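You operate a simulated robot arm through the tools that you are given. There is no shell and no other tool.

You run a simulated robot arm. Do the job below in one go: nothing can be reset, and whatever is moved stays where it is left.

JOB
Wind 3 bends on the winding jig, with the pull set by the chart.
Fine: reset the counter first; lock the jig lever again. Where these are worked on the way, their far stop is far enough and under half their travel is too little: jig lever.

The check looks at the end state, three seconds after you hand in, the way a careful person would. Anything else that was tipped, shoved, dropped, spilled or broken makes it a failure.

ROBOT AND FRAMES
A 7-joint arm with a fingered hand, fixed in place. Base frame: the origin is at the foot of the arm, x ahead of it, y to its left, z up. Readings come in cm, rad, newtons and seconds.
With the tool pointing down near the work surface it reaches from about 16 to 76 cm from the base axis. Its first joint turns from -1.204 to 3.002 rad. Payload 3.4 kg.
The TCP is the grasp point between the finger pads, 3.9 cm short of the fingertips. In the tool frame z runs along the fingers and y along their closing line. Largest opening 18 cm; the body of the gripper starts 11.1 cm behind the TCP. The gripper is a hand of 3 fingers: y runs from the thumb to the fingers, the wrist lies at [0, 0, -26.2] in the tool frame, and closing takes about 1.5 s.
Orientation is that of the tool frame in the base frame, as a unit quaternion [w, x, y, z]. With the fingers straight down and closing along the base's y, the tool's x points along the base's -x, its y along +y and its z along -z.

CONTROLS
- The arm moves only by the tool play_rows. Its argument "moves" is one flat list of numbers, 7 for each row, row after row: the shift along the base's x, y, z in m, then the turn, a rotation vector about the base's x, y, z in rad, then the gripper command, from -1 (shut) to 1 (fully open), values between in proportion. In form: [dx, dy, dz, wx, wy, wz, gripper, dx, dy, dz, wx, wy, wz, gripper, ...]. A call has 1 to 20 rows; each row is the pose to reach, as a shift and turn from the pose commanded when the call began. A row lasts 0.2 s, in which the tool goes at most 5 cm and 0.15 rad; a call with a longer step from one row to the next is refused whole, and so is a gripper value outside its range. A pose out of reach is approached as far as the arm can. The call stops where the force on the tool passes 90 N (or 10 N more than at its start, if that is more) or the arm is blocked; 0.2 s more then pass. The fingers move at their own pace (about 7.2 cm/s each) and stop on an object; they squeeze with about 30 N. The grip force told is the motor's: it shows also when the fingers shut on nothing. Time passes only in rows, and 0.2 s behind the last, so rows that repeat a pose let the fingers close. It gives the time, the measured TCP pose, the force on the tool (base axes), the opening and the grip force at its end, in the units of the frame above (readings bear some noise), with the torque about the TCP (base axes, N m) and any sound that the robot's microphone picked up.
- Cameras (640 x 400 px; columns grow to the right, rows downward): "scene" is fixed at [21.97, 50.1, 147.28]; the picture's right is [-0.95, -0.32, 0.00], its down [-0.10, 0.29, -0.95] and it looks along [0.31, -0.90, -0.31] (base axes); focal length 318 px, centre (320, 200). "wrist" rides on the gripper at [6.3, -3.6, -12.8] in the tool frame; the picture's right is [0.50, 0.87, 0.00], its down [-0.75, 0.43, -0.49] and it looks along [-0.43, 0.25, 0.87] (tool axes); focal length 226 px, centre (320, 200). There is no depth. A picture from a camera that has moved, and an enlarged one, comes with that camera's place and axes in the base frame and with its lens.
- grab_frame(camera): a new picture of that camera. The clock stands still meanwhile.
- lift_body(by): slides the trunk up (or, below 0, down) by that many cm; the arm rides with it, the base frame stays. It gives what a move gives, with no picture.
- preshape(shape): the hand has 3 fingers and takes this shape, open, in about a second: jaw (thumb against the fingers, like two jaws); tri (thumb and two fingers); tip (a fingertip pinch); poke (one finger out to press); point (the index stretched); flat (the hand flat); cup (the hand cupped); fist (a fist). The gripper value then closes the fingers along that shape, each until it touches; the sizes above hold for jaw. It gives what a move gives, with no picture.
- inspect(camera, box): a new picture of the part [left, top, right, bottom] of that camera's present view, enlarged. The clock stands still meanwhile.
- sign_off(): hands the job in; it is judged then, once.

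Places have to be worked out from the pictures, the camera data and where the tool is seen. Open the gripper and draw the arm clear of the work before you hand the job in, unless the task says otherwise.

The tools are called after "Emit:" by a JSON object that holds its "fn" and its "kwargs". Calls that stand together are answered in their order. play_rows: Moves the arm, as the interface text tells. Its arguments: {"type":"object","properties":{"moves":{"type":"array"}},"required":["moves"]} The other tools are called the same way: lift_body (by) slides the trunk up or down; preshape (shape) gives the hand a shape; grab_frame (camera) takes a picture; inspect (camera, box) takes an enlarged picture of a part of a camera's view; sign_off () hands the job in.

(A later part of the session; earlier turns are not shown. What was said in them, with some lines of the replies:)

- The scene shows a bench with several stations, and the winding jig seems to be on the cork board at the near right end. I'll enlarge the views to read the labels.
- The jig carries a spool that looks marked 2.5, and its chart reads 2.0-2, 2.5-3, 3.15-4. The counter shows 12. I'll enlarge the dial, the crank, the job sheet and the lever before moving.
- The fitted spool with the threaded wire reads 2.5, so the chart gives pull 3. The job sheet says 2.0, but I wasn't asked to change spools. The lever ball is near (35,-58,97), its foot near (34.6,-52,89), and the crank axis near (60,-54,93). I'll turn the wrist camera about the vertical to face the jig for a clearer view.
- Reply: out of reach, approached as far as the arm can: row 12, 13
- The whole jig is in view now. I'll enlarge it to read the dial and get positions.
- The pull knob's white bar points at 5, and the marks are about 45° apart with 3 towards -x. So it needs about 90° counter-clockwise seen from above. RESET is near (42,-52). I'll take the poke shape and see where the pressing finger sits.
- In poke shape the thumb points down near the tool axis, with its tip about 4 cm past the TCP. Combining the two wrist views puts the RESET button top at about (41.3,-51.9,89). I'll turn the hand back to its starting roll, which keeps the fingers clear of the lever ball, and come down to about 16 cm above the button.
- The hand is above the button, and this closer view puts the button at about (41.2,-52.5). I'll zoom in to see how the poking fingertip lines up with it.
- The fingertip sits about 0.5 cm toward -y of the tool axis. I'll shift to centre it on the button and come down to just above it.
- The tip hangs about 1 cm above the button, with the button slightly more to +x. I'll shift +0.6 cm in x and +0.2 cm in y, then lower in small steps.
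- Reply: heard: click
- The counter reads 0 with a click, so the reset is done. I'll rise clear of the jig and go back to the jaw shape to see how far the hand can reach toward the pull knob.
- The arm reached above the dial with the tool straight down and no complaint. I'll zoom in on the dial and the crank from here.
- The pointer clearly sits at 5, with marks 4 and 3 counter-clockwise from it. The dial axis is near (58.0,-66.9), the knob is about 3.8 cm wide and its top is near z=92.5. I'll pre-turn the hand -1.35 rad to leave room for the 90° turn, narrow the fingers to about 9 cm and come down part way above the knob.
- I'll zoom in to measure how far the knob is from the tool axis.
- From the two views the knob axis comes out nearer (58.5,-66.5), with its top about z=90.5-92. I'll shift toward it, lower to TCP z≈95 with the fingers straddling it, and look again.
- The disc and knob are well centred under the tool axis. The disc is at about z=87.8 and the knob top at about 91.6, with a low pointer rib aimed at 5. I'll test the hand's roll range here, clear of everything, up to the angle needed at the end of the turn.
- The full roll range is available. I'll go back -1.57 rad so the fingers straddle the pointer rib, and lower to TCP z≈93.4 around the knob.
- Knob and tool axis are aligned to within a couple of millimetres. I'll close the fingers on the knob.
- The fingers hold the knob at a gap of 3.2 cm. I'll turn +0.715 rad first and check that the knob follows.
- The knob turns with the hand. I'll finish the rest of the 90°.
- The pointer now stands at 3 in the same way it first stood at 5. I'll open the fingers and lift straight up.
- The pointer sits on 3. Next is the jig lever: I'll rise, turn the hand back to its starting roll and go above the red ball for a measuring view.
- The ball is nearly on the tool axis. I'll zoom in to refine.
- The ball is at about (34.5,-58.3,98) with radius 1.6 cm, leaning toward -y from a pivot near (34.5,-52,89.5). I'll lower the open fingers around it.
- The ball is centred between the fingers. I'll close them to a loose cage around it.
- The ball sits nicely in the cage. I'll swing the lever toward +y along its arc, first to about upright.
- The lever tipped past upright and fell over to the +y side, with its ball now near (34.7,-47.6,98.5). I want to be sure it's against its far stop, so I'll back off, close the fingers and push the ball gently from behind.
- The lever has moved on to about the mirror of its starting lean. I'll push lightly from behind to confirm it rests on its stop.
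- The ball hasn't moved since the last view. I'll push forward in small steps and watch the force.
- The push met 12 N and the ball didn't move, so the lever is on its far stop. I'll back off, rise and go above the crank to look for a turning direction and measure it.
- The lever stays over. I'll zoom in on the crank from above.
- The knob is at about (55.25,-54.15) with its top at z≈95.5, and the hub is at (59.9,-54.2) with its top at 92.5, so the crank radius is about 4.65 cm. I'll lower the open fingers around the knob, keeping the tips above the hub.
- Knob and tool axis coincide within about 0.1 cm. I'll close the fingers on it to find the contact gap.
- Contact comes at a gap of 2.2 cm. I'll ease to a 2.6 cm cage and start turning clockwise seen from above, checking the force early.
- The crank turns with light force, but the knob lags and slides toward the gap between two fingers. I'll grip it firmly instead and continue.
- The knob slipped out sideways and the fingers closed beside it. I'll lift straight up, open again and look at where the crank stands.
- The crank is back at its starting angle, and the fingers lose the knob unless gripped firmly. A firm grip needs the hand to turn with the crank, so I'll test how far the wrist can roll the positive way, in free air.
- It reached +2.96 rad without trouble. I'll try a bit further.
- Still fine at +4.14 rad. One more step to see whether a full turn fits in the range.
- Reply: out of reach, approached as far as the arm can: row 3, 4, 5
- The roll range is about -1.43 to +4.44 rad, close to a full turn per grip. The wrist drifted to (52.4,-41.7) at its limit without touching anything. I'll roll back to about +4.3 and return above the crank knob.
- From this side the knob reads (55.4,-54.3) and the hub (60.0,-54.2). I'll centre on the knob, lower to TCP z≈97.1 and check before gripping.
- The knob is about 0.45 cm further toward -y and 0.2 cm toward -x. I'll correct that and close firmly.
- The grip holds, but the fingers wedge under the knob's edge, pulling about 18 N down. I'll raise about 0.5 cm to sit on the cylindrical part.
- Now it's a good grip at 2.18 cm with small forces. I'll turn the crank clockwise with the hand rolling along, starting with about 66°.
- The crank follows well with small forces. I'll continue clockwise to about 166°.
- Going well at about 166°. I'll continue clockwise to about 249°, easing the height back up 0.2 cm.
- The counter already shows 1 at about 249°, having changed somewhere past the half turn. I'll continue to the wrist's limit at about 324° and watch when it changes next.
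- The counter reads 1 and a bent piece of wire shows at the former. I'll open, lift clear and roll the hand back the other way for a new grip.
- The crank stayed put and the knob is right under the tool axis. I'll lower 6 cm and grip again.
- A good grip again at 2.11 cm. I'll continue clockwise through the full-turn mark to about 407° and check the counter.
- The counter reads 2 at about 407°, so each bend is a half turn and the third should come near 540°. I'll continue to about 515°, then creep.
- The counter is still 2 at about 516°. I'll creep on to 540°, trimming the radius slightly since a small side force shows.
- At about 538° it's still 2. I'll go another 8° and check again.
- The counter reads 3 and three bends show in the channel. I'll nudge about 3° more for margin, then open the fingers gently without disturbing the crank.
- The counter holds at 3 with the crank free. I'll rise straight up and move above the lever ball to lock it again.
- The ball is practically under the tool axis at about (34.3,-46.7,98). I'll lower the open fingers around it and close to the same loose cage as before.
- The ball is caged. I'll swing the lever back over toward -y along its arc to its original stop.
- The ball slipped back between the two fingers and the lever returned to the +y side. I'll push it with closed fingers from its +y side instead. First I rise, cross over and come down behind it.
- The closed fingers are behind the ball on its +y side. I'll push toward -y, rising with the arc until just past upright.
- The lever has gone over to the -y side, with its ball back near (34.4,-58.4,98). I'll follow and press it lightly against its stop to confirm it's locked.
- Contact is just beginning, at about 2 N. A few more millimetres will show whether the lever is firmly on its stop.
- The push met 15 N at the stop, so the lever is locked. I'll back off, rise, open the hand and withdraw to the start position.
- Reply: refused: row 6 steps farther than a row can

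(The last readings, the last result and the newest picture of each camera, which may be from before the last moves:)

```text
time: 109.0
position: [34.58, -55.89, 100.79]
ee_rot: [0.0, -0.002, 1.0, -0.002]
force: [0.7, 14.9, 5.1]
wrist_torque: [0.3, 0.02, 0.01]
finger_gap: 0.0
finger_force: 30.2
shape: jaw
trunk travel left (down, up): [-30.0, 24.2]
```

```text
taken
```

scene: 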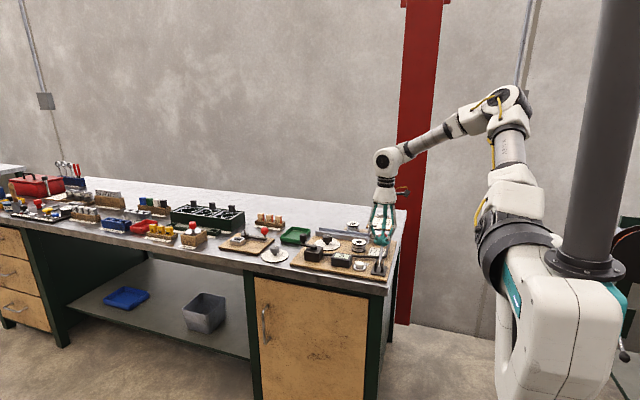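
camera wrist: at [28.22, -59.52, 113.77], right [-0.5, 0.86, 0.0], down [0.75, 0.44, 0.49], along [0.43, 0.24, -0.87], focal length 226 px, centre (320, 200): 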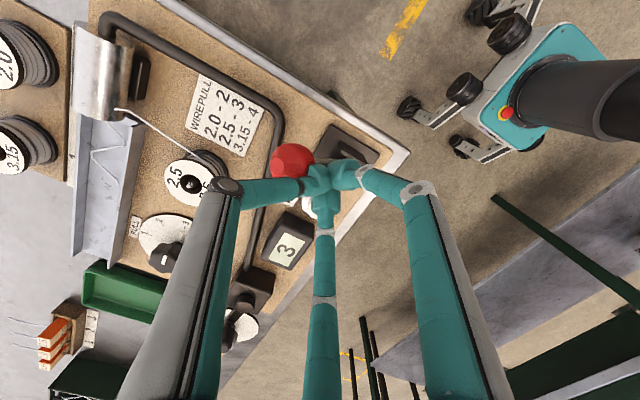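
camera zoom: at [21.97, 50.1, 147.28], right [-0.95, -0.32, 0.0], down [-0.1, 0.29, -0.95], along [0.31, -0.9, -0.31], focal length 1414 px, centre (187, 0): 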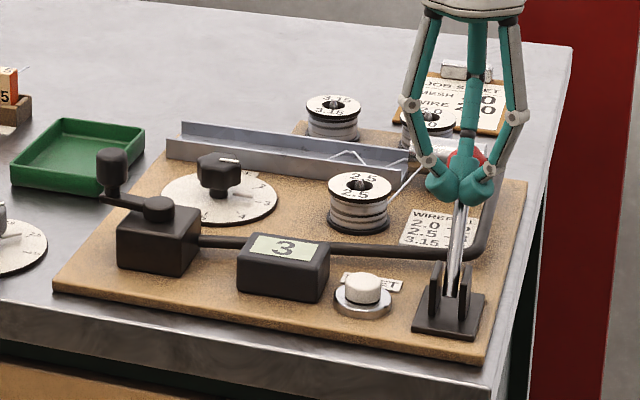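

That call was refused because one step was too long, and nothing moved. I'll send the retreat again with shorter steps.

Emit:
{"fn": "play_rows", "kwargs": {"moves": [0, 0.01, 0, 0, 0, 0, -1, 0, 0.025, 0.005, 0, 0, 0, -1, 0, 0.03, 0.04, 0, 0, 0, -1, 0, 0.03, 0.08, 0, 0, 0, -0.8, 0, 0.035, 0.12, 0, 0, 0, -0.3, -0.005, 0.055, 0.15, 0, 0, 0, 0.3, -0.01, 0.075, 0.18, 0, 0, 0, 1, -0.02, 0.095, 0.21, 0, 0, 0, 1, -0.03, 0.115, 0.24, 0, 0, 0, 1, -0.035, 0.132, 0.25, 0, 0, 0, 1, -0.035, 0.132, 0.25, 0, 0, 0, 1, -0.035, 0.132, 0.25, 0, 0, 0, 1]}}

Emit:
{"fn": "inspect", "kwargs": {"camera": "scene", "box": [280, 200, 420, 290]}}

Emit:
{"fn": "grab_frame", "kwargs": {"camera": "wrist"}}

Emit:
{"fn": "inspect", "kwargs": {"camera": "scene", "box": [140, 180, 300, 280]}}

```text
time: 111.6
position: [30.99, -42.94, 125.79]
ee_rot: [0.0, -0.001, 1.0, -0.002]
force: [0.7, 0.3, 0.1]
wrist_torque: [0.0, 0.0, -0.03]
finger_gap: 17.98
finger_force: 0.1
shape: jaw
trunk travel left (down, up): [-30.0, 24.2]
```

```text
4.44 times, centred on (350, 245) of scene
camera zoom: at [21.97, 50.1, 147.28], right [-0.95, -0.32, 0.0], down [-0.1, 0.29, -0.95], along [0.31, -0.9, -0.31], focal length 1414 px, centre (187, 0)
```

zoom: 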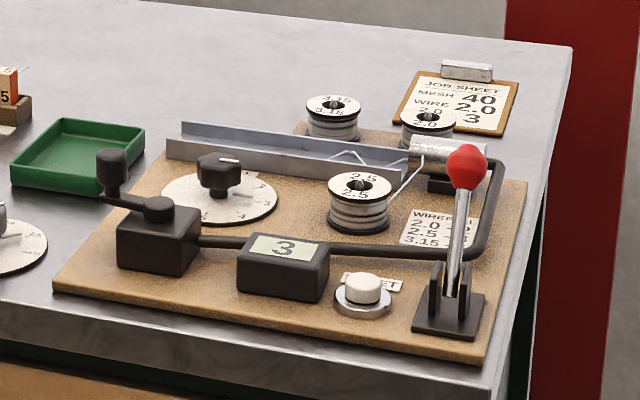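

```text
taken
camera wrist: at [24.72, -46.66, 138.67], right [-0.5, 0.86, 0.0], down [0.75, 0.44, 0.49], along [0.42, 0.24, -0.87], focal length 226 px, centre (320, 200)
```

wrist: 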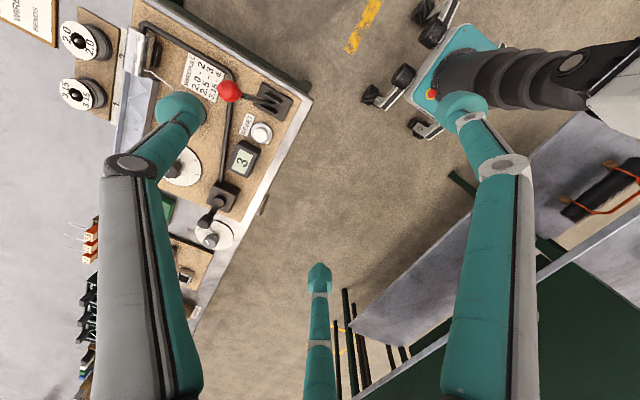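

```text
4.00 times, centred on (220, 230) of scene
camera zoom: at [21.97, 50.1, 147.28], right [-0.95, -0.32, 0.0], down [-0.1, 0.29, -0.95], along [0.31, -0.9, -0.31], focal length 1273 px, centre (720, 80)
```

zoom: 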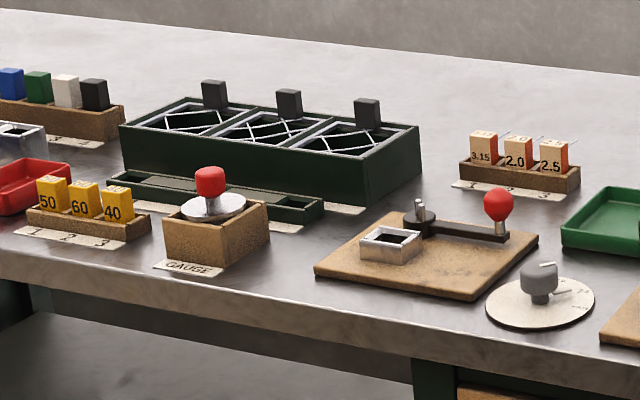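

Everything is in its final state: counter at 3, three bends in the channel, pull dial on 3 for the fitted 2.5 wire, lever back on its original locked stop. The hand is open and clear, and nothing else has moved, so I'm handing in.

Emit:
{"fn": "sign_off", "kwargs": {}}

```text
The job is handed in.
```

I wound the 3 bends on the jig and handed the job in. I don't have the check's result yet.

- **Counter:** I reset it first; it went from 12 to 0 and now reads 3. Each half turn of the crank counted as one bend, so I stopped just past one and a half turns. Three bends show in the channel.
- **Pull:** I set the dial to 3, from its starting position of 5. The spool on the jig is marked 2.5, and the chart gives 3 for that wire.
- **Jig lever:** I moved it to its far stop to wind. It slipped back once when I went to lock it. I then pushed it over to its original stop and confirmed it rests there.

**One thing to confirm:** the job sheet on the bench says wire 2.0, and the chart gives pull 2 for that. You didn't ask me to change the spool, so I set the pull for the wire that was fitted. If 2.0 wire was intended, the pull setting is wrong for it.

The last pictures show nothing else moved. The hand is open and back at its start position.
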